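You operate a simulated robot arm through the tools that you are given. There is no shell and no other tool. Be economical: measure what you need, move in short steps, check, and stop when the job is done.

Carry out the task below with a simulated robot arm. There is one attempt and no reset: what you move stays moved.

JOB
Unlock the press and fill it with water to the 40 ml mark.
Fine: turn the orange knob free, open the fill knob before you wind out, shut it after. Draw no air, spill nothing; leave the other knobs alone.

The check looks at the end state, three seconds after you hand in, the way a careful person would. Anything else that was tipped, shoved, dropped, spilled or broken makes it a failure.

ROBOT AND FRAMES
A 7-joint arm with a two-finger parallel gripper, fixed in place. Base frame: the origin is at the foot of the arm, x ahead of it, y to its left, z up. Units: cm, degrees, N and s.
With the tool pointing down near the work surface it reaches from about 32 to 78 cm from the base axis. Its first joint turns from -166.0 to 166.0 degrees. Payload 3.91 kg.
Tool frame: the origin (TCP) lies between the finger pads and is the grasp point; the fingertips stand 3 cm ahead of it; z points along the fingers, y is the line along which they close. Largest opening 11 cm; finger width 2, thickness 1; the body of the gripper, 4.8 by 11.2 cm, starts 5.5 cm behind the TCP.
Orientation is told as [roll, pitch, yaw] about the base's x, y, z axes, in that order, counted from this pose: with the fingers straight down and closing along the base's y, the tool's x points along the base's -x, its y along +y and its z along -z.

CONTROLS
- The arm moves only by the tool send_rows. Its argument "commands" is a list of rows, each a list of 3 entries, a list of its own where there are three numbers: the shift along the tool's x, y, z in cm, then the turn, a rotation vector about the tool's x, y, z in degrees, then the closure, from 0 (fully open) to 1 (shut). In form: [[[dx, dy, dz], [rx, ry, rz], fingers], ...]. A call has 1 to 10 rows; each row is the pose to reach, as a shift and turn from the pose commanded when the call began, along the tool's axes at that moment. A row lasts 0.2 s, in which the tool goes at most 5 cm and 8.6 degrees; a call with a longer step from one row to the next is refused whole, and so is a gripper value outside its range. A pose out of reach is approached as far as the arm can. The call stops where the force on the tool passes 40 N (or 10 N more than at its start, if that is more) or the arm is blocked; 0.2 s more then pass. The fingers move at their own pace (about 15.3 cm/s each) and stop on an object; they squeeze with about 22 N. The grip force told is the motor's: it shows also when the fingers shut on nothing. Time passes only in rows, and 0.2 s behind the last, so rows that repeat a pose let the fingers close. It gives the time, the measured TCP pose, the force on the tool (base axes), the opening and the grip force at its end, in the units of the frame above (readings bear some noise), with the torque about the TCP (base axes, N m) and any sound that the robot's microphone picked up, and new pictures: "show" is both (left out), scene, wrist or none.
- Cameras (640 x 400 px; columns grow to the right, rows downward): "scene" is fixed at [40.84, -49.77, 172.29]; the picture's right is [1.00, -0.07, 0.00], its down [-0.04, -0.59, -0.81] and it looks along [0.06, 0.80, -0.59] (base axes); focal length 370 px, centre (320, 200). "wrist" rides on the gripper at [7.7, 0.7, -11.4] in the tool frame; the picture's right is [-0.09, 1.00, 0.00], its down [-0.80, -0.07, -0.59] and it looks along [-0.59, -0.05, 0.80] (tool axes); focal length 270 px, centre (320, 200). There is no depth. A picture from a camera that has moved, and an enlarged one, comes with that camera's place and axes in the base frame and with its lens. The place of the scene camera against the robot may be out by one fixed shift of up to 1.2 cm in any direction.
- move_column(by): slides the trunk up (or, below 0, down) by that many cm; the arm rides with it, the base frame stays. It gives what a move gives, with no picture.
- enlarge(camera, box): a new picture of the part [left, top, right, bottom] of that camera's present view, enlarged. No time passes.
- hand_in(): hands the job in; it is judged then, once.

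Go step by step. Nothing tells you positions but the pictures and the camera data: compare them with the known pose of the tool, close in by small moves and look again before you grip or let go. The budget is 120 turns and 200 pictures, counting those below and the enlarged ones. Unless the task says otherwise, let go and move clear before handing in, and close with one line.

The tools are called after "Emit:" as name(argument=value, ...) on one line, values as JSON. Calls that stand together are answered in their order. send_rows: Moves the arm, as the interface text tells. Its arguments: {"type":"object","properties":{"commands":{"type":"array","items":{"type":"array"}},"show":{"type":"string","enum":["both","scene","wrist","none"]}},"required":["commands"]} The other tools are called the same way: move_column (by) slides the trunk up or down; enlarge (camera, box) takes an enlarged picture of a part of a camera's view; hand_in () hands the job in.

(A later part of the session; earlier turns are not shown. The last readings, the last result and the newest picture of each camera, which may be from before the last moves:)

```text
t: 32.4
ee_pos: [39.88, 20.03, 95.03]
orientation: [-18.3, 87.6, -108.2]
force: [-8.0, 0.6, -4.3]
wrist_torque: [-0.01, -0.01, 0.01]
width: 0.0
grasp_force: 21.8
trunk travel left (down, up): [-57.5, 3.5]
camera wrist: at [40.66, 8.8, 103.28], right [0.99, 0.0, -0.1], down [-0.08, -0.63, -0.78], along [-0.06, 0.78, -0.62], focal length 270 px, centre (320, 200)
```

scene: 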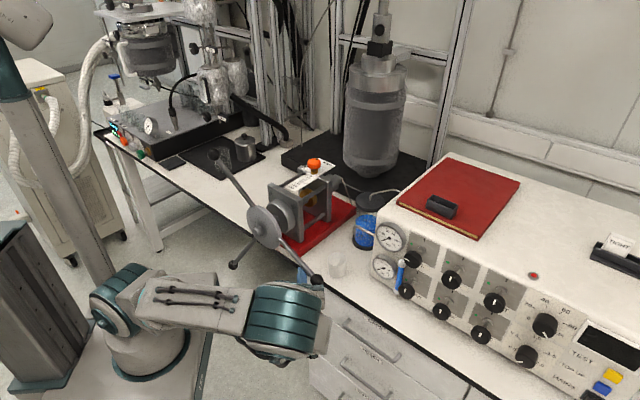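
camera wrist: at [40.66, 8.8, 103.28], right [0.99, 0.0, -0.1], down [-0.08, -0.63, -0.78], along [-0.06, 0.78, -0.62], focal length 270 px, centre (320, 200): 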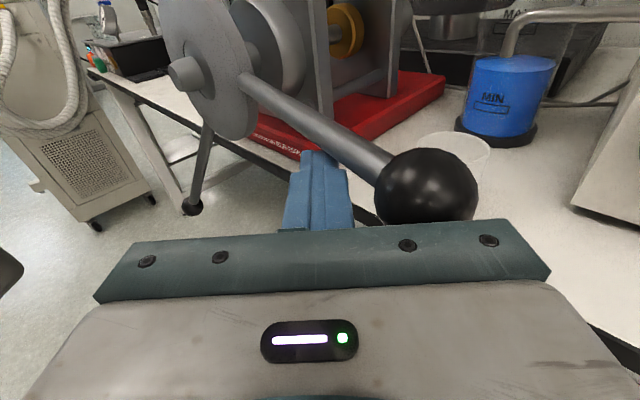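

The wheel turns easily, at 5-10 N. I'll continue the arc to about +60° and then check the scale.

Emit:
send_rows(commands=[[[1.8, 0, -0.1], [0, 0, 0], 1], [[3.7, -0.06, -0.15], [0, 0, 0], 1], [[5.5, -0.3, 0], [0, 0, 0], 1], [[7.3, -0.6, 0.1], [0, 0, 0], 1], [[9.1, -1, 0.4], [0, 0, 0], 1], [[10.8, -1.5, 0.8], [0, 0, 0], 1], [[12.5, -2.1, 1.3], [0, 0, 0], 1], [[14.1, -2.8, 1.9], [0, 0, 0], 1], [[16.9, -4.6, 3.5], [0, 0, 0], 1], [[19.3, -6.6, 5.3], [0, 0, 0], 1]])

Emit:
enlarge(camera="scene", box=[275, 150, 345, 200])

```text
t: 34.6
ee_pos: [33.6, 26.04, 114.24]
orientation: [-19.7, 87.6, -109.6]
force: [-2.6, -2.3, -4.1]
wrist_torque: [-0.21, -0.06, 0.1]
width: 0.0
grasp_force: 22.1
trunk travel left (down, up): [-57.5, 3.5]
camera wrist: at [34.34, 14.81, 122.38], right [0.99, 0.0, -0.1], down [-0.08, -0.63, -0.78], along [-0.06, 0.78, -0.62], focal length 270 px, centre (320, 200)
```

scene: 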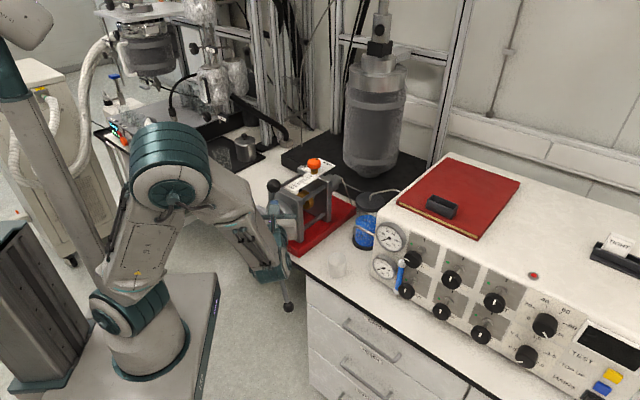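
wrist: 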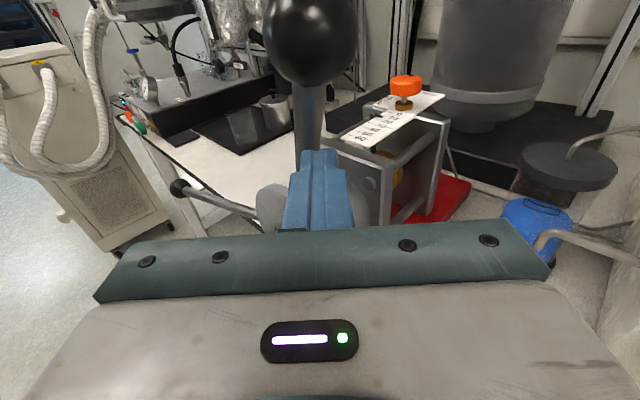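

```text
8.00 times, centred on (310, 175) of scene
camera zoom: at [40.84, -49.77, 172.29], right [1.0, -0.07, 0.0], down [-0.04, -0.59, -0.81], along [0.06, 0.8, -0.59], focal length 2964 px, centre (400, 400)
```

zoom: 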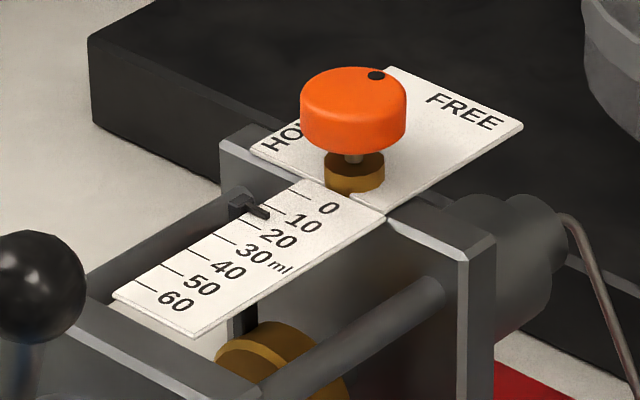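

About 81° of turning moved the pointer from 0 to roughly 11-12 ml, so the direction is right. I'll push this spoke to about 80°, then withdraw for the next one.

Emit:
send_rows(commands=[[[1, -1, 1], [0, 0, 0], 1], [[1.95, -2.1, 1.9], [0, 0, 0], 1], [[2.6, -3.4, 3.1], [0, 0, 0], 1], [[3.3, -4.65, 4.3], [0, 0, 0], 1], [[3.3, -4.65, 4.3], [0, 0, 0], 1], [[3.3, -3.5, 3.5], [0, 0, 0], 1], [[3.3, -2.5, 0], [0, 0, 0], 1], [[3.3, -1, -4], [0, 0, 0], 1], [[3.3, 0.5, -8], [0, 0, 0], 1]])

Emit:
enlarge(camera="scene", box=[285, 165, 325, 195])

```text
t: 35.1
ee_pos: [33.08, 27.48, 115.43]
orientation: [-23.2, 87.1, -112.5]
force: [1.1, -0.3, -0.7]
wrist_torque: [0.03, -0.02, 0.05]
width: 0.01
grasp_force: 21.7
out of reach, approached as far as the arm can: row 1, 2
trunk travel left (down, up): [-57.5, 3.5]
stopped in row 2: the force on the tool passed its limit at 42 N (the readings are from after the stop); the commanded pose is now the measured one
camera wrist: at [33.84, 16.3, 123.61], right [0.99, 0.01, -0.11], down [-0.08, -0.63, -0.77], along [-0.07, 0.77, -0.63], focal length 270 px, centre (320, 200)
```

scene: 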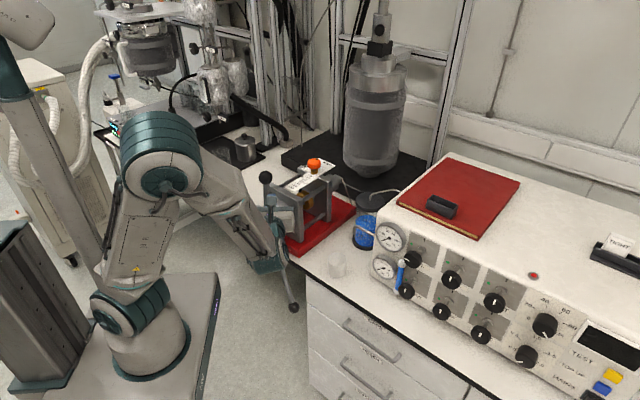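
wrist: 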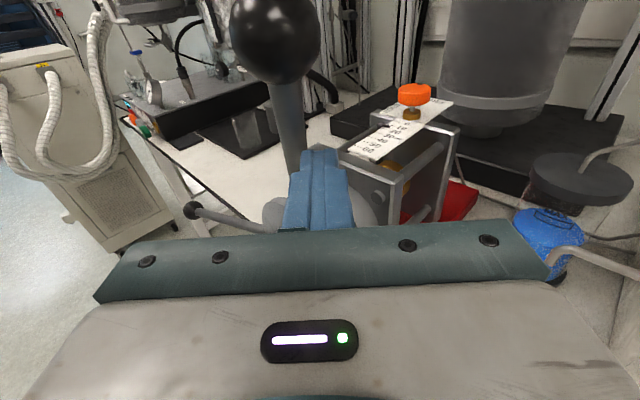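

```text
13.33 times, centred on (305, 180) of scene
camera zoom: at [40.84, -49.77, 172.29], right [1.0, -0.07, 0.0], down [-0.04, -0.59, -0.81], along [0.06, 0.8, -0.59], focal length 4940 px, centre (520, 467)
```

zoom: 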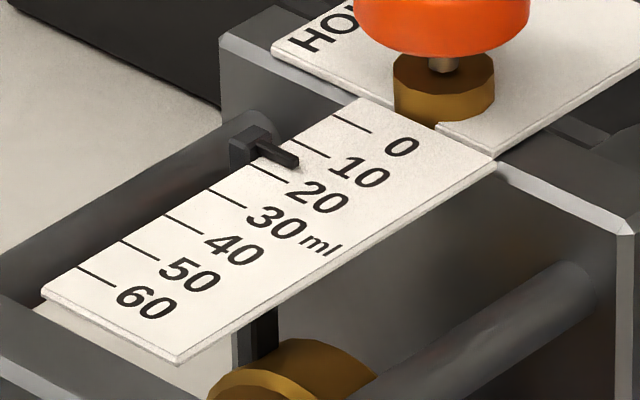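

The pointer reads about 15 ml after about 88°, so one full turn is about 60 ml and 40 ml needs 240° in total. The spokes should therefore finish at the same angles they started at. I'll withdraw from here and go low for the next spoke.

Emit:
send_rows(commands=[[[-0.5, 1.5, 0], [0, 0, 0], 1], [[-1.1, 3, -4], [0, 0, 0], 1], [[-3.2, 5, -8], [0, 0, 0], 1], [[-6.4, 6, -11.8], [0, 0, 0], 1], [[-10.5, 6, -14.6], [0, 0, 0], 1], [[-15, 6, -15.4], [0, 0, 0], 1], [[-19.5, 5.3, -15.2], [0, 0, 0], 1], [[-24, 4.4, -15], [0, 0, 0], 1], [[-28.5, 2.5, -14.9], [0, 0, 0], 1], [[-33, 0.5, -14.5], [0, 0, 0], 1]])

```text
refused: row 4 steps farther than a row can; nothing moved
```

Emit:
send_rows(commands=[[[-0.5, 1.5, 0], [0, 0, 0], 1], [[-1.1, 3, -4], [0, 0, 0], 1], [[-3.2, 5, -8], [0, 0, 0], 1], [[-5.8, 6, -11.5], [0, 0, 0], 1], [[-10, 6, -13.8], [0, 0, 0], 1], [[-14.6, 6, -15], [0, 0, 0], 1], [[-19.3, 5.3, -15.2], [0, 0, 0], 1], [[-24, 4.4, -15], [0, 0, 0], 1], [[-28.5, 2.5, -14.9], [0, 0, 0], 1], [[-33, 0.5, -14.5], [0, 0, 0], 1]])

```text
t: 37.3
ee_pos: [32.74, 11.16, 82.96]
orientation: [-19.5, 87.2, -108.8]
force: [0.4, 0.5, 0.2]
wrist_torque: [0.0, 0.03, 0.0]
width: 0.0
grasp_force: 21.6
trunk travel left (down, up): [-57.5, 3.5]
camera wrist: at [33.58, 0.04, 91.26], right [0.99, 0.01, -0.1], down [-0.08, -0.63, -0.77], along [-0.07, 0.78, -0.63], focal length 270 px, centre (320, 200)
```

scene: 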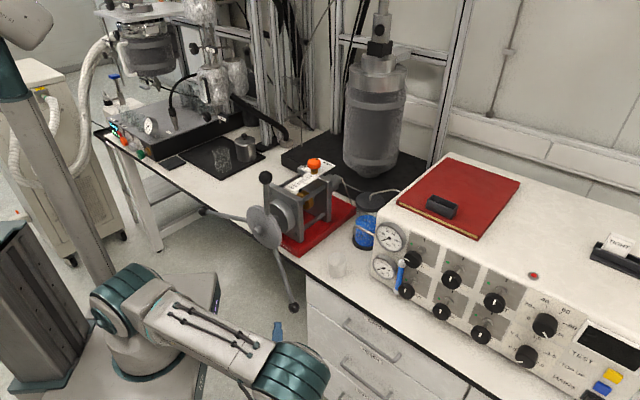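
wrist: 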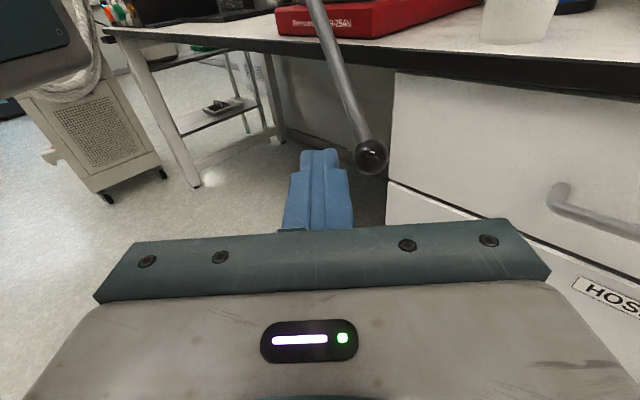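

The next ball is at about (37.1, 23.9, 77.1), as predicted, so the wheel isn't moving axially. I'll slide the fist under this spoke and push it up.

Emit:
send_rows(commands=[[[-4.4, -0.13, 0.2], [0, 0, 0], 1], [[-4.15, -0.13, 5.0], [0, 0, 0], 1], [[-3.9, -0.13, 9.8], [0, 0, 0], 1], [[-3.7, -0.13, 14.5], [0, 0, 0], 1], [[-3.1, 0.26, 15.6], [0, 0, 0], 1], [[-2.65, 0.65, 15.1], [0, 0, 0], 1], [[-0.25, 2.9, 12.7], [0, 0, 0], 1], [[2.45, 4.6, 10.9], [0, 0, 0], 1], [[5.5, 5.7, 9.55], [0, 0, 0], 1], [[8.95, 6.7, 8.5], [0, 0, 0], 1]])

```text
t: 39.5
ee_pos: [39.11, 20.26, 91.77]
orientation: [-19.8, 87.4, -109.1]
force: [-35.6, -8.8, -0.7]
wrist_torque: [-0.05, -0.34, 0.28]
width: 0.0
grasp_force: 22.0
trunk travel left (down, up): [-57.5, 3.5]
camera wrist: at [40.09, 9.13, 99.97], right [0.99, 0.01, -0.1], down [-0.07, -0.63, -0.77], along [-0.07, 0.78, -0.63], focal length 270 px, centre (320, 200)
```

scene: 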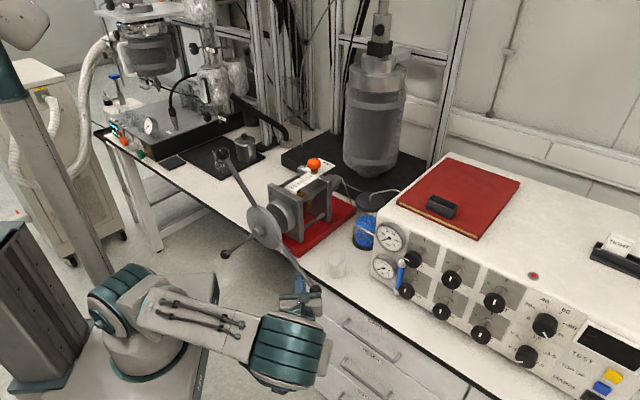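
wrist: 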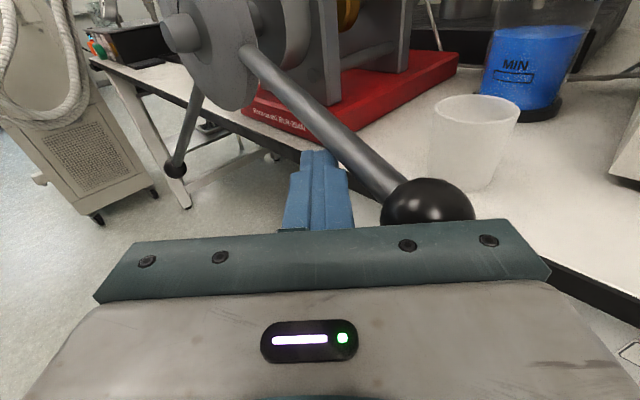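

It's turning fine, but there's sideways load near the ball, so I'll use a slightly smaller radius. I'll continue this spoke up to about +60°.

Emit:
send_rows(commands=[[[1.7, -0.3, -0.4], [0, 0, 0], 1], [[3.5, -0.1, -0.5], [0, 0, 0], 1], [[5.2, -0.1, -0.6], [0, 0, 0], 1], [[7, -0.1, -0.7], [0, 0, 0], 1], [[8.7, -0.3, -0.7], [0, 0, 0], 1], [[10.5, -0.6, -0.6], [0, 0, 0], 1], [[13.8, -1.5, 0.15], [0, 0, 0], 1], [[16.9, -2.8, 1.2], [0, 0, 0], 1], [[19.7, -4.3, 2.5], [0, 0, 0], 1], [[22, -6.3, 4.3], [0, 0, 0], 1]])

Emit:
enlarge(camera="scene", box=[285, 165, 325, 195])

```text
t: 41.7
ee_pos: [33.48, 25.64, 113.37]
orientation: [-20.9, 87.4, -110.1]
force: [0.3, 0.5, -0.4]
wrist_torque: [-0.02, -0.02, -0.01]
width: 0.0
grasp_force: 21.8
trunk travel left (down, up): [-57.5, 3.5]
camera wrist: at [34.31, 14.48, 121.61], right [0.99, 0.01, -0.1], down [-0.07, -0.63, -0.77], along [-0.07, 0.78, -0.63], focal length 270 px, centre (320, 200)
```

scene: 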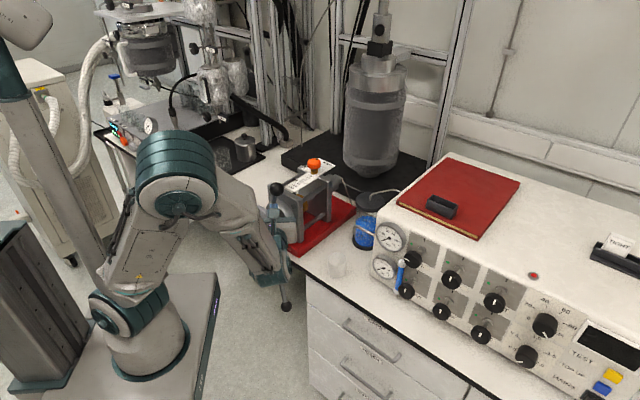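
wrist: 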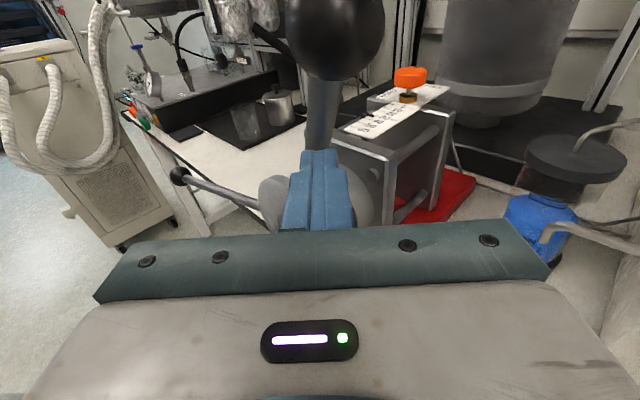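

```text
13.33 times, centred on (305, 180) of scene
camera zoom: at [40.84, -49.77, 172.29], right [1.0, -0.07, 0.0], down [-0.04, -0.59, -0.81], along [0.06, 0.8, -0.59], focal length 4940 px, centre (520, 467)
```

zoom: 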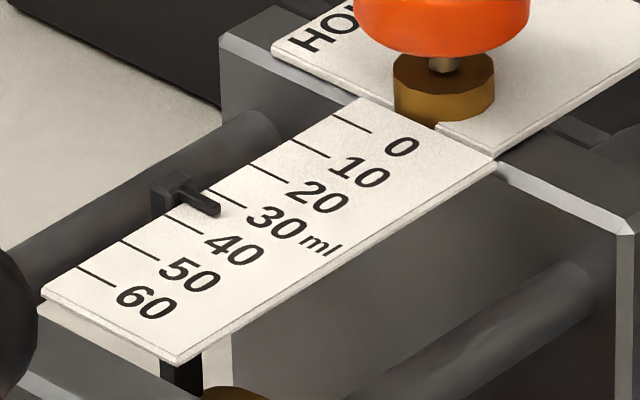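

The pointer is at about 33 ml, matching 198° of rotation. I need about 41° more, so I'll retreat and take the next spoke from about -60°.

Emit:
send_rows(commands=[[[-0.5, 1.5, 0], [0, 0, 0], 1], [[-1.1, 3, -4], [0, 0, 0], 1], [[-3.2, 5, -8], [0, 0, 0], 1], [[-5.8, 6, -11.5], [0, 0, 0], 1], [[-10, 6, -13.8], [0, 0, 0], 1], [[-14.6, 6, -14.2], [0, 0, 0], 1], [[-19.3, 5, -14.2], [0, 0, 0], 1], [[-24, 3.5, -14.2], [0, 0, 0], 1], [[-28.5, 1.5, -14], [0, 0, 0], 1], [[-33, -0.5, -14], [0, 0, 0], 1]])

Emit:
enlarge(camera="scene", box=[285, 165, 325, 195])

```text
t: 43.9
ee_pos: [32.84, 10.03, 81.13]
orientation: [-20.7, 87.1, -110.2]
force: [0.4, 0.5, 0.6]
wrist_torque: [0.04, -0.01, 0.03]
width: 0.0
grasp_force: 22.3
trunk travel left (down, up): [-57.5, 3.5]
camera wrist: at [33.66, -1.04, 89.48], right [0.99, 0.01, -0.11], down [-0.08, -0.63, -0.77], along [-0.07, 0.78, -0.63], focal length 270 px, centre (320, 200)
```

scene: 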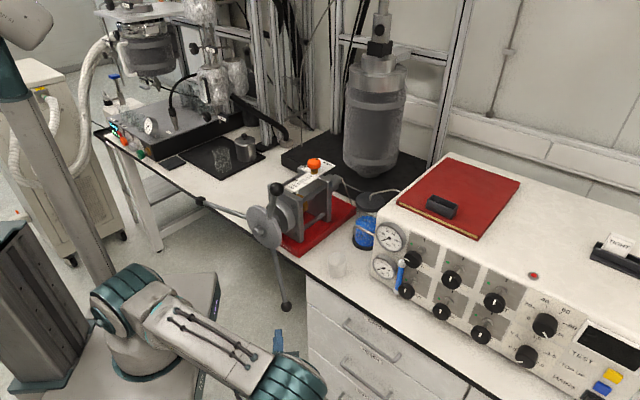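
wrist: 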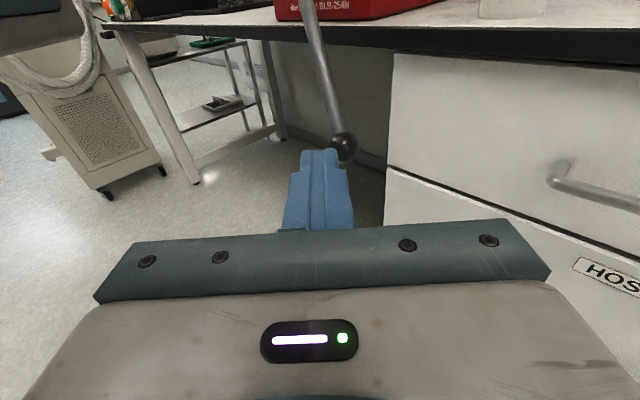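

```text
13.33 times, centred on (305, 180) of scene
camera zoom: at [40.84, -49.77, 172.29], right [1.0, -0.07, 0.0], down [-0.04, -0.59, -0.81], along [0.06, 0.8, -0.59], focal length 4940 px, centre (520, 467)
```

zoom: 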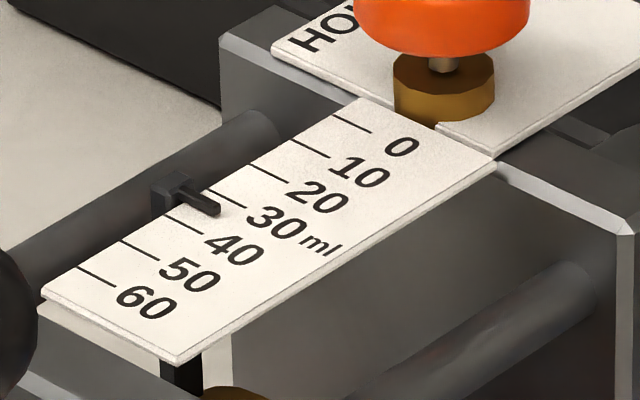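

The pointer held steady at about 33 ml. I'll go under this spoke and push it most of the way, to about -33°, before fine adjustment.

Emit:
send_rows(commands=[[[-3.6, -2.85, 0.2], [0, 0, 0], 1], [[-3.35, -2.85, 4.9], [0, 0, 0], 1], [[-3.1, -2.85, 9.6], [0, 0, 0], 1], [[-2.9, -2.85, 14.2], [0, 0, 0], 1], [[-2.7, -2.85, 18.2], [0, 0, 0], 1], [[-1.3, -1.95, 18.3], [0, 0, 0], 1], [[0.2, 0.3, 16.1], [0, 0, 0], 1], [[2.3, 2.2, 14.1], [0, 0, 0], 1], [[4.05, 3.35, 12.8], [0, 0, 0], 1]])

Emit:
enlarge(camera="scene", box=[285, 165, 325, 195])

```text
t: 45.9
ee_pos: [36.0, 23.07, 84.57]
orientation: [-20.7, 87.2, -109.8]
force: [-16.5, 4.9, 3.5]
wrist_torque: [0.06, -0.18, 0.42]
width: 0.01
grasp_force: 21.8
trunk travel left (down, up): [-57.5, 3.5]
camera wrist: at [36.8, 12.03, 92.77], right [0.99, 0.01, -0.1], down [-0.08, -0.63, -0.77], along [-0.07, 0.78, -0.63], focal length 270 px, centre (320, 200)
```

scene: 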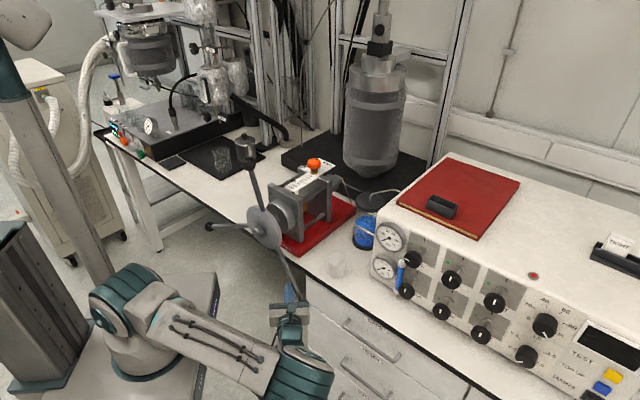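
wrist: 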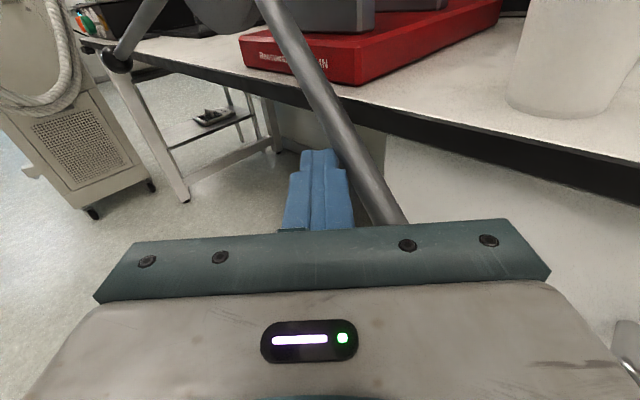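

```text
13.33 times, centred on (305, 180) of scene
camera zoom: at [40.84, -49.77, 172.29], right [1.0, -0.07, 0.0], down [-0.04, -0.59, -0.81], along [0.06, 0.8, -0.59], focal length 4940 px, centre (520, 467)
```

zoom: 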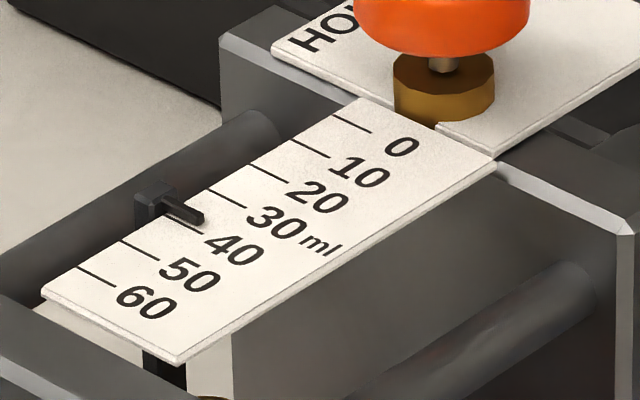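

The pointer is at about 37.5 ml. I'll nudge about 11° more, to about 39.5 ml, and look.

Emit:
send_rows(commands=[[[1.1, 0.5, -0.6], [0, 0, 0], 1], [[2.2, 1, -1.15], [0, 0, 0], 1], [[3.2, 1.45, -1.65], [0, 0, 0], 1], [[3.2, 1.45, -1.65], [0, 0, 0], 1]], show="wrist")

Emit:
enlarge(camera="scene", box=[285, 165, 325, 195])

```text
t: 46.9
ee_pos: [37.58, 21.59, 87.75]
orientation: [-20.1, 87.3, -109.5]
force: [-16.6, -1.5, -0.5]
wrist_torque: [-0.04, -0.12, 0.35]
width: 0.0
grasp_force: 21.8
trunk travel left (down, up): [-57.5, 3.5]
camera wrist: at [38.35, 10.49, 96.03], right [0.99, 0.01, -0.1], down [-0.08, -0.63, -0.77], along [-0.07, 0.78, -0.63], focal length 270 px, centre (320, 200)
```

wrist: 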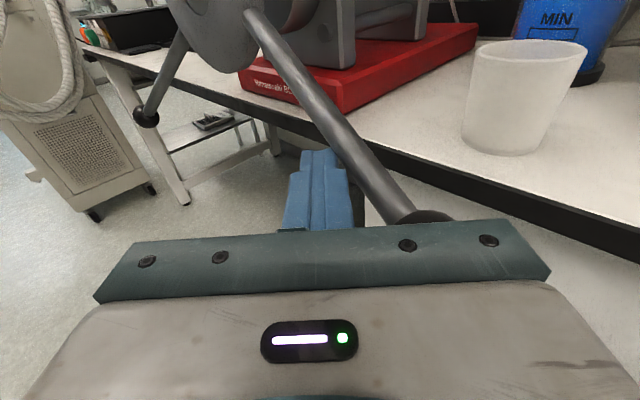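

```text
13.33 times, centred on (305, 180) of scene
camera zoom: at [40.84, -49.77, 172.29], right [1.0, -0.07, 0.0], down [-0.04, -0.59, -0.81], along [0.06, 0.8, -0.59], focal length 4940 px, centre (520, 467)
```

zoom: 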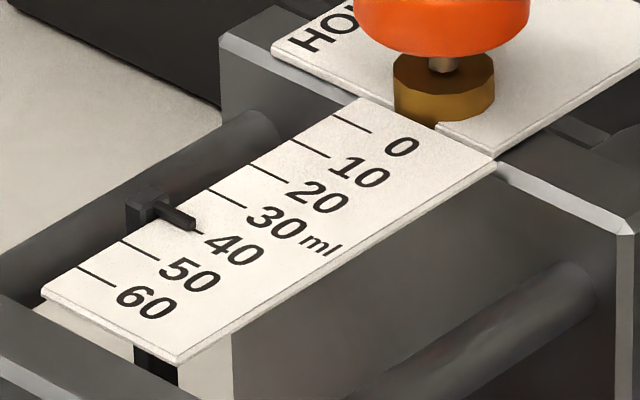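

The pointer now covers the 40 tick in this oblique view. I'll retreat and get a parallax-free look from above.

Emit:
send_rows(commands=[[[-1, -0.3, -1], [0, 0, 0], 1], [[-1.3, 0, -5.4], [0, 0, 0], 1], [[-1.5, 0, -10], [0, 0, 0], 1], [[0.8, 3, -13], [0, 0, 0], 1], [[4.8, 5.8, -14], [0, 0, 0], 1], [[9.1, 7.8, -14.3], [0, 0, 0], 1], [[13.9, 8.8, -14.6], [0, 0, 0], 1], [[18.7, 8.7, -14.8], [0, 0, 0], 1], [[23.5, 8.6, -15], [0, 0, 0], 1], [[28.3, 8.5, -15.2], [0, 0, 0], 1]], show="none")

Emit:
send_rows(commands=[[[4.5, 0.5, 1], [0, 0, 0], 1], [[8, 1, 4], [0, 0, 0], 1], [[9, 2, 8.8], [0, 0, 0], 1], [[9.3, 3, 13.5], [0, 0, 0], 1], [[9.6, 4, 18.2], [0, 0, 0], 1], [[9.9, 4, 23], [0, 0, 0], 1], [[10.2, 4, 27.8], [0, 0, 0], 1], [[10.5, 4, 32], [0, 0, 0], 1]], show="both")

```text
t: 49.1
ee_pos: [46.66, 8.0, 116.89]
orientation: [-21.6, 87.1, -110.9]
force: [-1.0, 0.7, 0.7]
wrist_torque: [0.03, -0.02, 0.02]
width: 0.0
grasp_force: 21.8
trunk travel left (down, up): [-57.5, 3.5]
```

```text
t: 50.9
ee_pos: [50.83, 40.58, 125.1]
orientation: [-21.8, 87.2, -111.0]
force: [-0.8, 0.3, 0.9]
wrist_torque: [-0.03, -0.02, -0.01]
width: 0.0
grasp_force: 22.0
trunk travel left (down, up): [-57.5, 3.5]
camera wrist: at [51.62, 29.45, 133.51], right [0.99, 0.01, -0.11], down [-0.08, -0.63, -0.77], along [-0.07, 0.77, -0.63], focal length 270 px, centre (320, 200)
```

scene: 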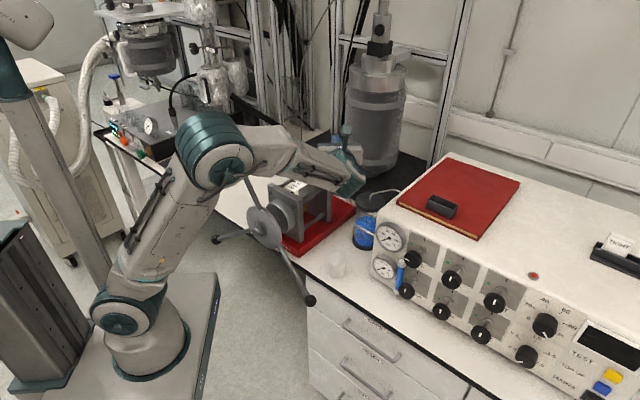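
wrist: 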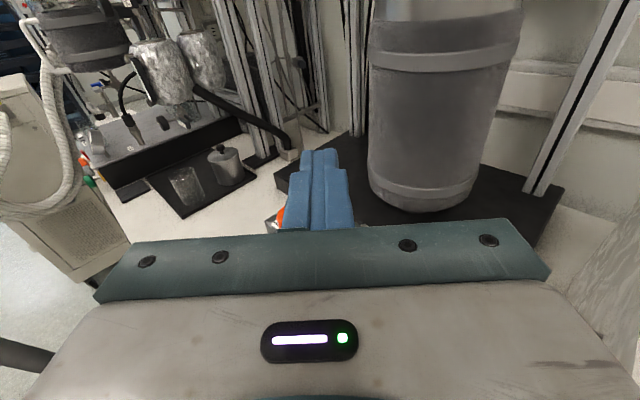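

The bar hides the scale from here. I'll swing the tool 40° to the left so the camera looks straight across the scale.

Emit:
send_rows(commands=[[[-1, 0, -0.5], [8, 0, 0], 1], [[-3, 0, -1], [16, 0, 0], 1], [[-5, 0, -1.5], [24, 0, 0], 1], [[-6.5, 0, -2], [32, 0, 0], 1], [[-8, 0, -2.5], [40, 0, 0], 1]], show="wrist")

```text
t: 52.1
ee_pos: [50.57, 37.5, 117.34]
orientation: [-61.1, 87.1, -110.5]
force: [-0.6, 0.7, 0.3]
wrist_torque: [-0.01, -0.02, 0.02]
width: 0.0
grasp_force: 22.5
trunk travel left (down, up): [-57.5, 3.5]
camera wrist: at [58.61, 29.6, 125.5], right [0.75, 0.64, -0.13], down [0.32, -0.53, -0.78], along [-0.58, 0.55, -0.61], focal length 270 px, centre (320, 200)
```

wrist: 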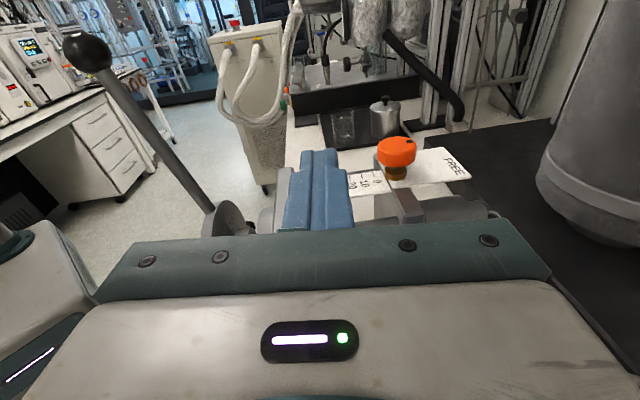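

The fist hides the 40 tick, so I'll open the fingers to see between them.

Emit:
send_rows(commands=[[[0, 0, 0], [0, 0, 0], 0], [[0, 0, 0], [0, 0, 0], 0], [[0, 0, 0], [0, 0, 0], 0]], show="none")

Emit:
enlarge(camera="wrist", box=[260, 140, 400, 230])

```text
t: 52.9
ee_pos: [50.58, 37.55, 117.5]
orientation: [-61.1, 87.0, -110.5]
force: [-0.3, -0.9, -0.1]
wrist_torque: [0.0, -0.01, -0.01]
width: 10.99
grasp_force: 0.0
trunk travel left (down, up): [-57.5, 3.5]
```

```text
4.44 times, centred on (330, 185) of wrist
camera zoom: at [58.55, 29.56, 125.54], right [0.75, 0.64, -0.13], down [0.32, -0.53, -0.78], along [-0.57, 0.55, -0.61], focal length 1201 px, centre (276, 267)
```

zoom: 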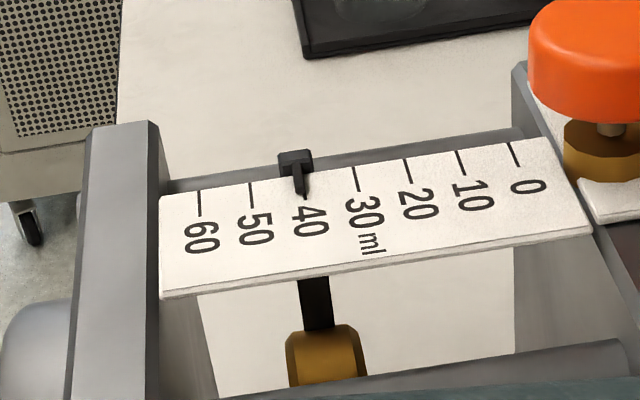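

This is an excellent view, with the pointer nearly on 40. I'll zoom in further.

Emit:
enlarge(camera="wrist", box=[312, 155, 352, 185])

```text
13.33 times, centred on (332, 170) of wrist
camera zoom: at [58.55, 29.56, 125.54], right [0.75, 0.64, -0.13], down [0.32, -0.53, -0.78], along [-0.57, 0.55, -0.61], focal length 3604 px, centre (160, 600)
```

zoom: 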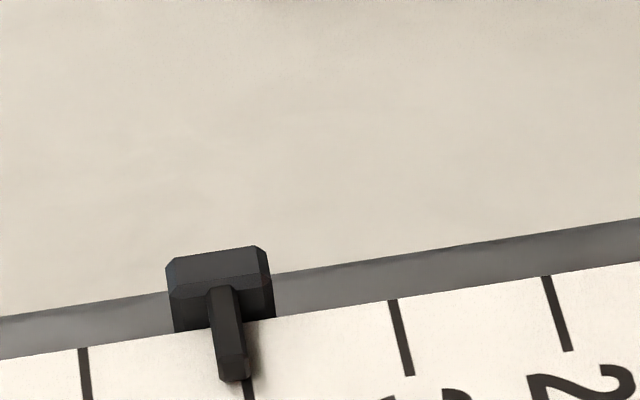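

Emit:
enlarge(camera="wrist", box=[316, 167, 344, 188])

```text
16.00 times, centred on (330, 178) of wrist
camera zoom: at [58.55, 29.56, 125.54], right [0.75, 0.64, -0.13], down [0.32, -0.53, -0.78], along [-0.57, 0.55, -0.61], focal length 4325 px, centre (160, 560)
```

zoom: 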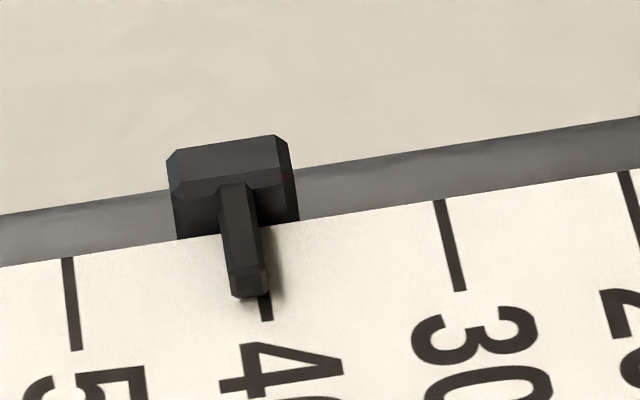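

The pointer reads about 40.7 ml, slightly past the mark. The fill valve is still open, so I'll nudge the wheel back about 4° by pressing down on the right spoke from above, then re-read.

Emit:
send_rows(commands=[[[1, 0, -1], [-8, 0, 0], 1], [[2, 0, -2], [-16, 0, 0], 1], [[2, 0, -4], [-24, 0, 0], 1], [[2, 0, -6], [-32, 0, 0], 1], [[2, 0, -8], [-40, 0, 0], 1]], show="none")

```text
t: 54.1
ee_pos: [55.81, 31.4, 119.64]
orientation: [-20.8, 87.0, -110.6]
force: [-0.2, -0.6, 0.2]
wrist_torque: [0.01, 0.01, -0.01]
width: 0.02
grasp_force: 21.9
trunk travel left (down, up): [-57.5, 3.5]
```

Emit:
send_rows(commands=[[[-0.2, -1.5, -4.5], [0, 0, 0], 1], [[-0.4, -3, -9], [0, 0, 0], 1], [[-0.7, -4.5, -13.5], [0, 0, 0], 1], [[-0.9, -7, -17.5], [0, 0, 0], 1], [[-2, -10, -20.9], [0, 0, 0], 1], [[-5, -12.9, -22.2], [0, 0, 0], 1], [[-8.6, -15.9, -22], [0, 0, 0], 1], [[-12.6, -17.8, -21.8], [0, 0, 0], 1], [[-17.1, -18.4, -21.6], [0, 0, 0], 1], [[-21.7, -18.4, -21.4], [0, 0, 0], 1]], show="wrist")

Emit:
enlarge(camera="scene", box=[290, 175, 310, 190])

```text
t: 56.3
ee_pos: [37.32, 8.59, 99.32]
orientation: [-19.9, 87.3, -109.1]
force: [-0.1, -0.2, 0.3]
wrist_torque: [-0.02, 0.02, -0.02]
width: 0.0
grasp_force: 22.0
trunk travel left (down, up): [-57.5, 3.5]
camera wrist: at [38.05, -2.49, 107.57], right [0.99, 0.01, -0.1], down [-0.08, -0.63, -0.77], along [-0.07, 0.77, -0.63], focal length 270 px, centre (320, 200)
```

wrist: 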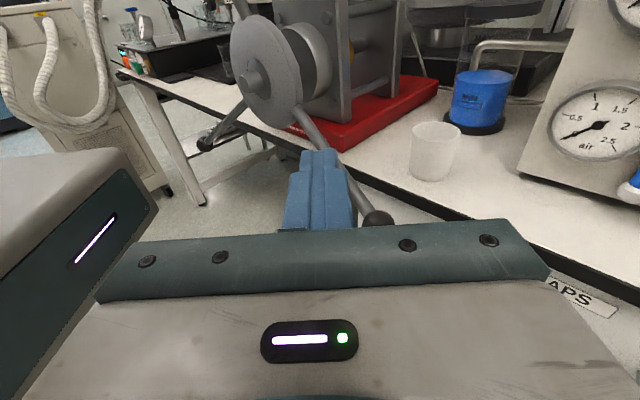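

```text
16.00 times, centred on (300, 182) of scene
camera zoom: at [40.84, -49.77, 172.29], right [1.0, -0.07, 0.0], down [-0.04, -0.59, -0.81], along [0.06, 0.8, -0.59], focal length 5929 px, centre (640, 480)
```

zoom: 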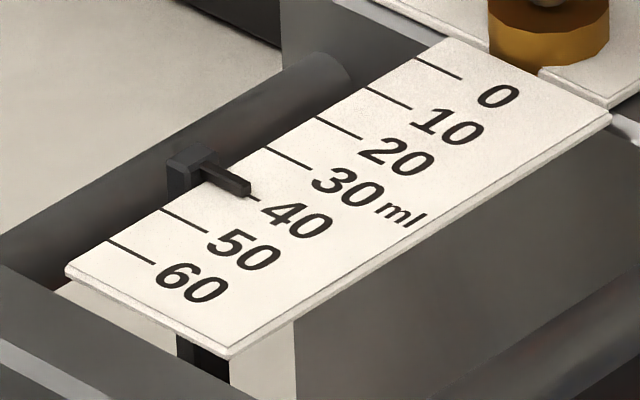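

The right spoke is at about -22°. I'll move the fist above it and lower gently to contact.

Emit:
send_rows(commands=[[[-1.8, 0, 4.5], [0, 0, 0], 1], [[-2.35, 0, 9.1], [0, 0, 0], 1], [[-2.1, -0.2, 13.5], [0, 0, 0], 1], [[-4.3, -0.15, 13.6], [0, 0, 0], 1], [[-5.3, -0.1, 13.65], [0, 0, 0], 1], [[-6, -0.1, 13.7], [0, 0, 0], 1], [[-6, -0.1, 13.7], [0, 0, 0], 1]], show="wrist")

Emit:
enlarge(camera="scene", box=[290, 175, 310, 190])

```text
t: 57.9
ee_pos: [36.87, 22.27, 92.63]
orientation: [-21.2, 87.0, -110.5]
force: [0.6, 0.0, 0.7]
wrist_torque: [-0.02, -0.01, -0.03]
width: 0.01
grasp_force: 22.6
trunk travel left (down, up): [-57.5, 3.5]
camera wrist: at [37.75, 11.18, 101.02], right [0.99, 0.01, -0.11], down [-0.08, -0.63, -0.77], along [-0.07, 0.77, -0.63], focal length 270 px, centre (320, 200)
```

wrist: 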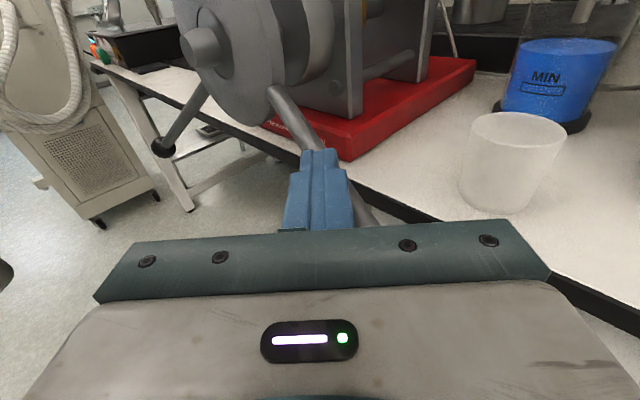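

```text
16.00 times, centred on (300, 182) of scene
camera zoom: at [40.84, -49.77, 172.29], right [1.0, -0.07, 0.0], down [-0.04, -0.59, -0.81], along [0.06, 0.8, -0.59], focal length 5929 px, centre (640, 480)
```

zoom: 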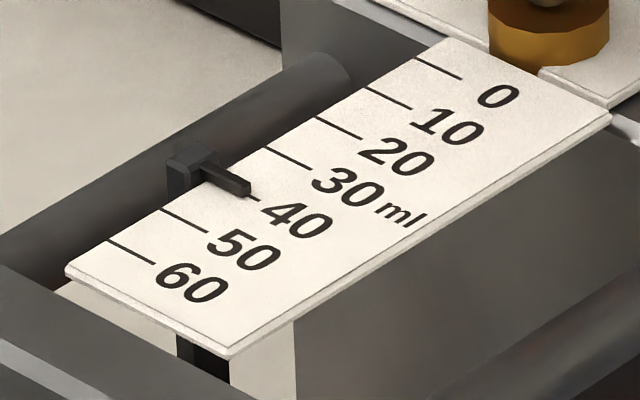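

There's no contact yet. I'll lower in small steps.

Emit:
send_rows(commands=[[[-0.3, 0, 0], [0, 0, 0], 1], [[-0.6, 0, 0], [0, 0, 0], 1], [[-0.6, 0, 0], [0, 0, 0], 1]], show="none")

Emit:
enlarge(camera="scene", box=[290, 175, 310, 190])

```text
t: 58.7
ee_pos: [36.95, 22.22, 92.11]
orientation: [-20.7, 87.1, -110.0]
force: [-0.2, 0.5, 0.1]
wrist_torque: [0.01, 0.02, 0.01]
width: 0.0
grasp_force: 22.2
trunk travel left (down, up): [-57.5, 3.5]
```

```text
16.00 times, centred on (300, 182) of scene
camera zoom: at [40.84, -49.77, 172.29], right [1.0, -0.07, 0.0], down [-0.04, -0.59, -0.81], along [0.06, 0.8, -0.59], focal length 5929 px, centre (640, 480)
```

zoom: 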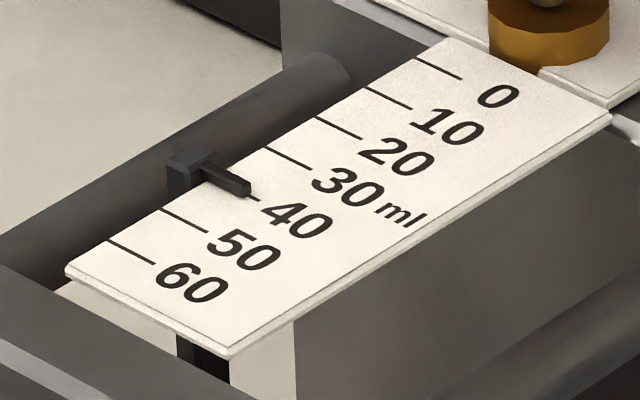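

Emit:
send_rows(commands=[[[-0.3, 0, 0], [0, 0, 0], 1], [[-0.6, 0, 0], [0, 0, 0], 1], [[-0.6, 0, 0], [0, 0, 0], 1]], show="none")

Emit:
enlarge(camera="wrist", box=[240, 60, 440, 240])

```text
t: 59.5
ee_pos: [36.72, 22.19, 91.51]
orientation: [-21.3, 87.2, -110.7]
force: [-0.3, -0.5, 2.9]
wrist_torque: [0.12, -0.07, 0.02]
width: 0.01
grasp_force: 22.5
trunk travel left (down, up): [-57.5, 3.5]
```

```text
2.22 times, centred on (340, 150) of wrist
camera zoom: at [37.63, 11.13, 99.9], right [0.99, 0.01, -0.11], down [-0.08, -0.63, -0.77], along [-0.07, 0.78, -0.63], focal length 601 px, centre (276, 311)
```

zoom: 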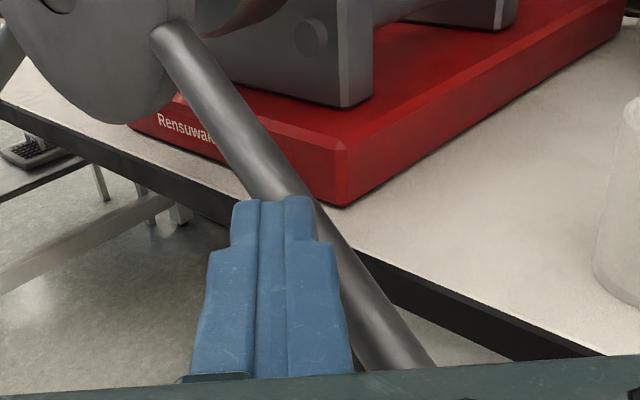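

Contact is made at z ≈ 91.5. I'll press down about 1.1 cm and read the scale.

Emit:
send_rows(commands=[[[-0.4, -0.1, 0], [0, 0, 0], 1], [[-0.8, -0.2, 0.1], [0, 0, 0], 1], [[-1.1, -0.3, 0.1], [0, 0, 0], 1], [[-1.1, -0.3, 0.1], [0, 0, 0], 1]], show="none")

Emit:
enlarge(camera="scene", box=[290, 175, 310, 190])

```text
t: 60.5
ee_pos: [36.37, 22.27, 90.57]
orientation: [-20.7, 87.1, -110.1]
force: [-5.1, -2.6, 6.5]
wrist_torque: [0.17, -0.03, 0.11]
width: 0.0
grasp_force: 21.7
trunk travel left (down, up): [-57.5, 3.5]
```

```text
16.00 times, centred on (300, 182) of scene
camera zoom: at [40.84, -49.77, 172.29], right [1.0, -0.07, 0.0], down [-0.04, -0.59, -0.81], along [0.06, 0.8, -0.59], focal length 5929 px, centre (640, 480)
```

zoom: 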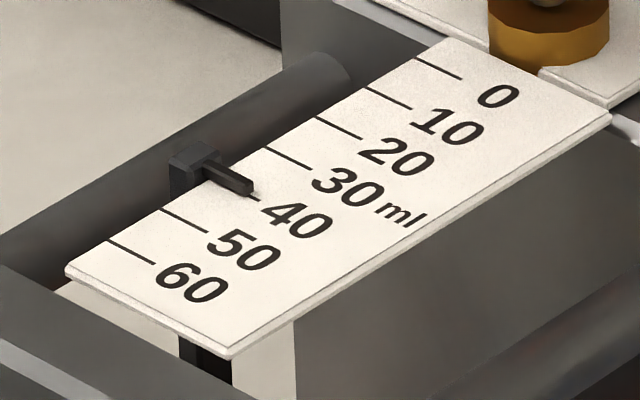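

The pointer moved back about 0.6 ml, so it's now on about 40.1. I'll lift off, retreat, and go shut the FILL knob.

Emit:
send_rows(commands=[[[3, 0.2, 0], [0, 0, 0], 1], [[2.8, 0.2, -4.1], [0, 0, 0], 1], [[3.1, 0, -8.9], [0, 0, 0], 1], [[3.9, 1, -13.4], [0, 0, 0], 1], [[5.7, 3.4, -17.2], [0, 0, 0], 1], [[8.5, 5.9, -20.3], [0, 0, 0], 1], [[12, 8.3, -22], [0, 0, 0], 1], [[16, 10.7, -22.8], [0, 0, 0], 1], [[20, 12.5, -23.3], [0, 0, 0], 1], [[23.3, 13.2, -23.5], [0, 0, 0], 1]], show="none")

Emit:
send_rows(commands=[[[0, 0, 0], [-8, 0, 0], 0.8], [[0, 0, 0], [-16, 0, 0], 0.6], [[0, 0, 0], [-24, 0, 0], 0.45], [[0, 0, 0], [-32, 0, 0], 0.45], [[0, 0, 0], [-40, 0, 0], 0.45], [[0, 0, 0], [-44, 0, 0], 0.45]], show="none")

Emit:
send_rows(commands=[[[0, 0, 0], [0, 0, -8.5], 0.45], [[0, 0, 0], [0, 0, -17], 0.45], [[0, 0, 0], [0, 0, -25.5], 0.45], [[0, 0, 0], [0, 0, -34], 0.45], [[0, 0, 0], [0, 0, -42.5], 0.45], [[0, 0, 0], [0, 0, -51], 0.45], [[0, 0, 0], [0, 0, -59.5], 0.45], [[0, 0, 0], [0, 0, -68], 0.45], [[0, 0, 0], [0, 0, -76.5], 0.45], [[0, 0, 0], [0, 0, -85], 0.45]], show="both")

Emit:
enlarge(camera="scene", box=[290, 175, 310, 190])

```text
t: 62.7
ee_pos: [50.34, 0.09, 114.75]
orientation: [-21.3, 87.1, -110.7]
force: [-0.1, 0.8, -0.7]
wrist_torque: [0.02, -0.02, 0.0]
width: 0.0
grasp_force: 22.1
trunk travel left (down, up): [-57.5, 3.5]
```

```text
t: 64.1
ee_pos: [50.38, -0.04, 114.67]
orientation: [23.3, 87.0, -110.3]
force: [-0.5, -0.5, -0.2]
wrist_torque: [0.01, 0.02, -0.01]
width: 6.03
grasp_force: 0.1
trunk travel left (down, up): [-57.5, 3.5]
```

```text
t: 66.3
ee_pos: [50.31, 0.19, 114.84]
orientation: [87.2, 3.7, -43.6]
force: [0.6, 0.1, -0.7]
wrist_torque: [0.01, -0.01, 0.01]
width: 6.05
grasp_force: 0.0
trunk travel left (down, up): [-57.5, 3.5]
camera wrist: at [36.88, -2.95, 116.44], right [0.14, -0.07, 0.99], down [0.16, -0.98, -0.1], along [0.98, 0.18, -0.13], focal length 270 px, centre (320, 200)
```

scene: 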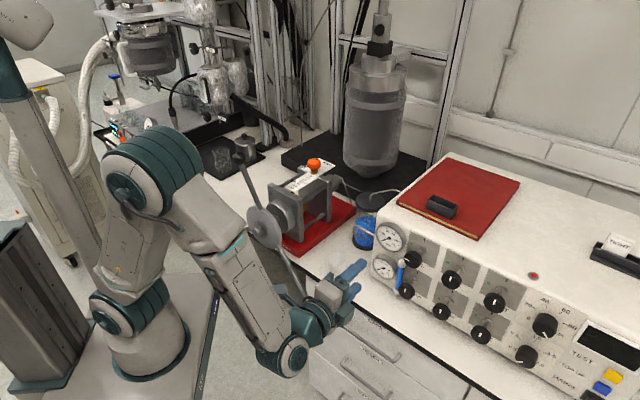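
wrist: 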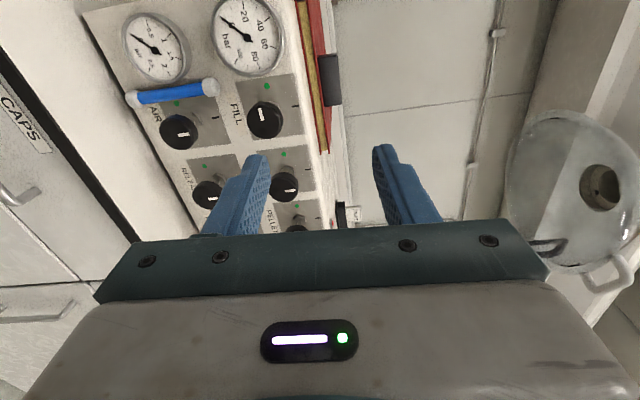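

```text
16.00 times, centred on (300, 182) of scene
camera zoom: at [40.84, -49.77, 172.29], right [1.0, -0.07, 0.0], down [-0.04, -0.59, -0.81], along [0.06, 0.8, -0.59], focal length 5929 px, centre (640, 480)
```

zoom: 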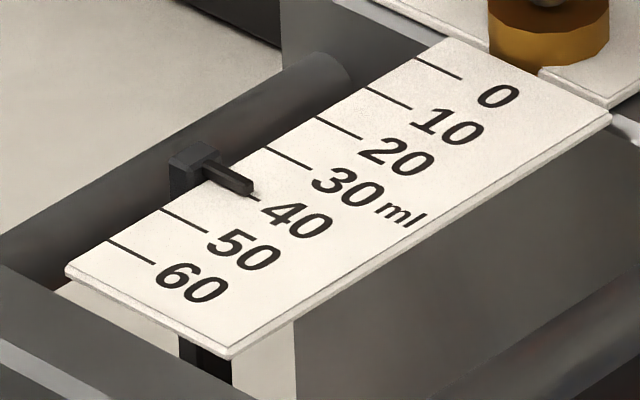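

The scale is steady at 40. I'm oriented for FILL again, so I'll fine-trim the tilt and go to the standoff.

Emit:
send_rows(commands=[[[-0.7, -2, 2], [-1, 0, -2], 0.45], [[-1.4, -4, 4], [-2, 0, -4], 0.45], [[-2.1, -6, 6], [-2.5, 0, -4.3], 0.45], [[-2.8, -8.05, 7.9], [-2.5, 0, -4.3], 0.45], [[-2.8, -8.05, 7.9], [-2.5, 0, -4.3], 0.45]], show="wrist")

```text
t: 67.5
ee_pos: [57.03, 4.07, 106.24]
orientation: [89.9, -0.3, -43.5]
force: [0.5, -0.7, 0.9]
wrist_torque: [0.01, -0.01, 0.0]
width: 6.06
grasp_force: 0.1
trunk travel left (down, up): [-57.5, 3.5]
camera wrist: at [43.54, 1.03, 106.87], right [0.06, -0.05, 1.0], down [0.17, -0.98, -0.06], along [0.98, 0.18, -0.05], focal length 270 px, centre (320, 200)
```

wrist: 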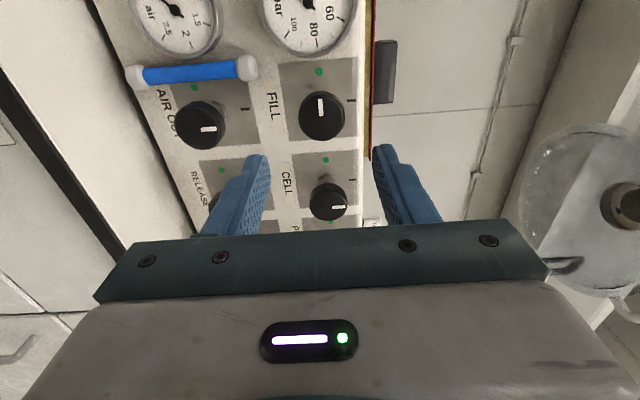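

The FILL knob is about 13 cm ahead and 0.7 cm to the right of the tool axis. I'll advance and check.

Emit:
send_rows(commands=[[[-0.3, 0, 4], [0, 0, 0], 0.45], [[-0.65, 0, 8], [0, 0, 0], 0.45], [[-0.65, 0, 11], [0, 0, 0], 0.45]], show="wrist")

```text
t: 68.3
ee_pos: [65.24, 11.65, 106.07]
orientation: [89.9, -0.4, -43.5]
force: [-0.3, -0.4, 0.8]
wrist_torque: [-0.01, 0.02, 0.01]
width: 6.04
grasp_force: 0.0
trunk travel left (down, up): [-57.5, 3.5]
camera wrist: at [51.66, 8.63, 106.74], right [0.06, -0.05, 1.0], down [0.17, -0.98, -0.06], along [0.98, 0.18, -0.05], focal length 270 px, centre (320, 200)
```

wrist: 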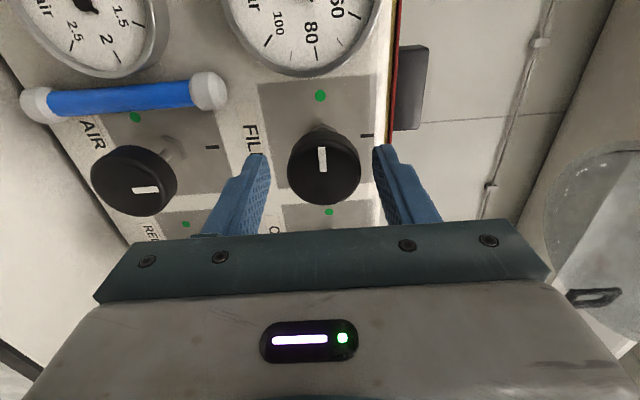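

The knob is centred. I'll advance the last 2.3 cm, grip, and start turning clockwise.

Emit:
send_rows(commands=[[[0, 0.15, 1.2], [0, 0, 0], 0.45], [[0, 0.15, 2.3], [0, 0, 0], 0.45], [[0, 0.15, 2.3], [0, 0, 0], 0.7], [[0, 0.15, 2.3], [0, 0, 0], 0.7], [[0, 0.15, 2.3], [0, 0, 8], 0.7], [[0, 0.15, 2.3], [0, 0, 16], 0.7], [[0, 0.15, 2.3], [0, 0, 24], 0.7], [[0, 0.15, 2.3], [0, 0, 32], 0.7], [[0, 0.15, 2.3], [0, 0, 40], 0.7]], show="wrist")

```text
t: 70.3
ee_pos: [66.78, 13.01, 106.35]
orientation: [90.2, 39.7, -43.6]
force: [0.2, -6.6, 13.6]
wrist_torque: [1.02, -1.12, -0.01]
width: 4.38
grasp_force: 44.3
trunk travel left (down, up): [-57.5, 3.5]
camera wrist: at [54.84, 8.43, 111.87], right [0.51, -0.49, 0.71], down [0.0, -0.82, -0.57], along [0.86, 0.29, -0.42], focal length 270 px, centre (320, 200)
```

wrist: 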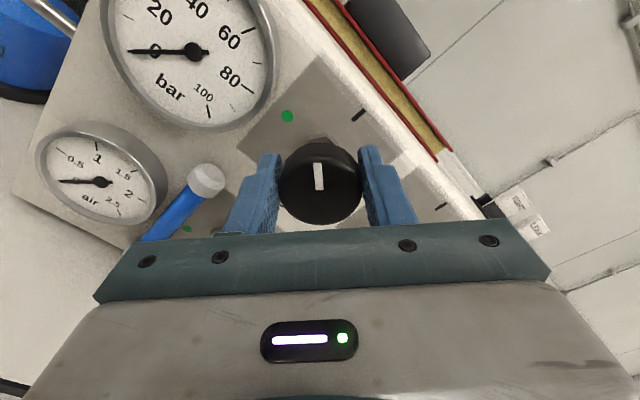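

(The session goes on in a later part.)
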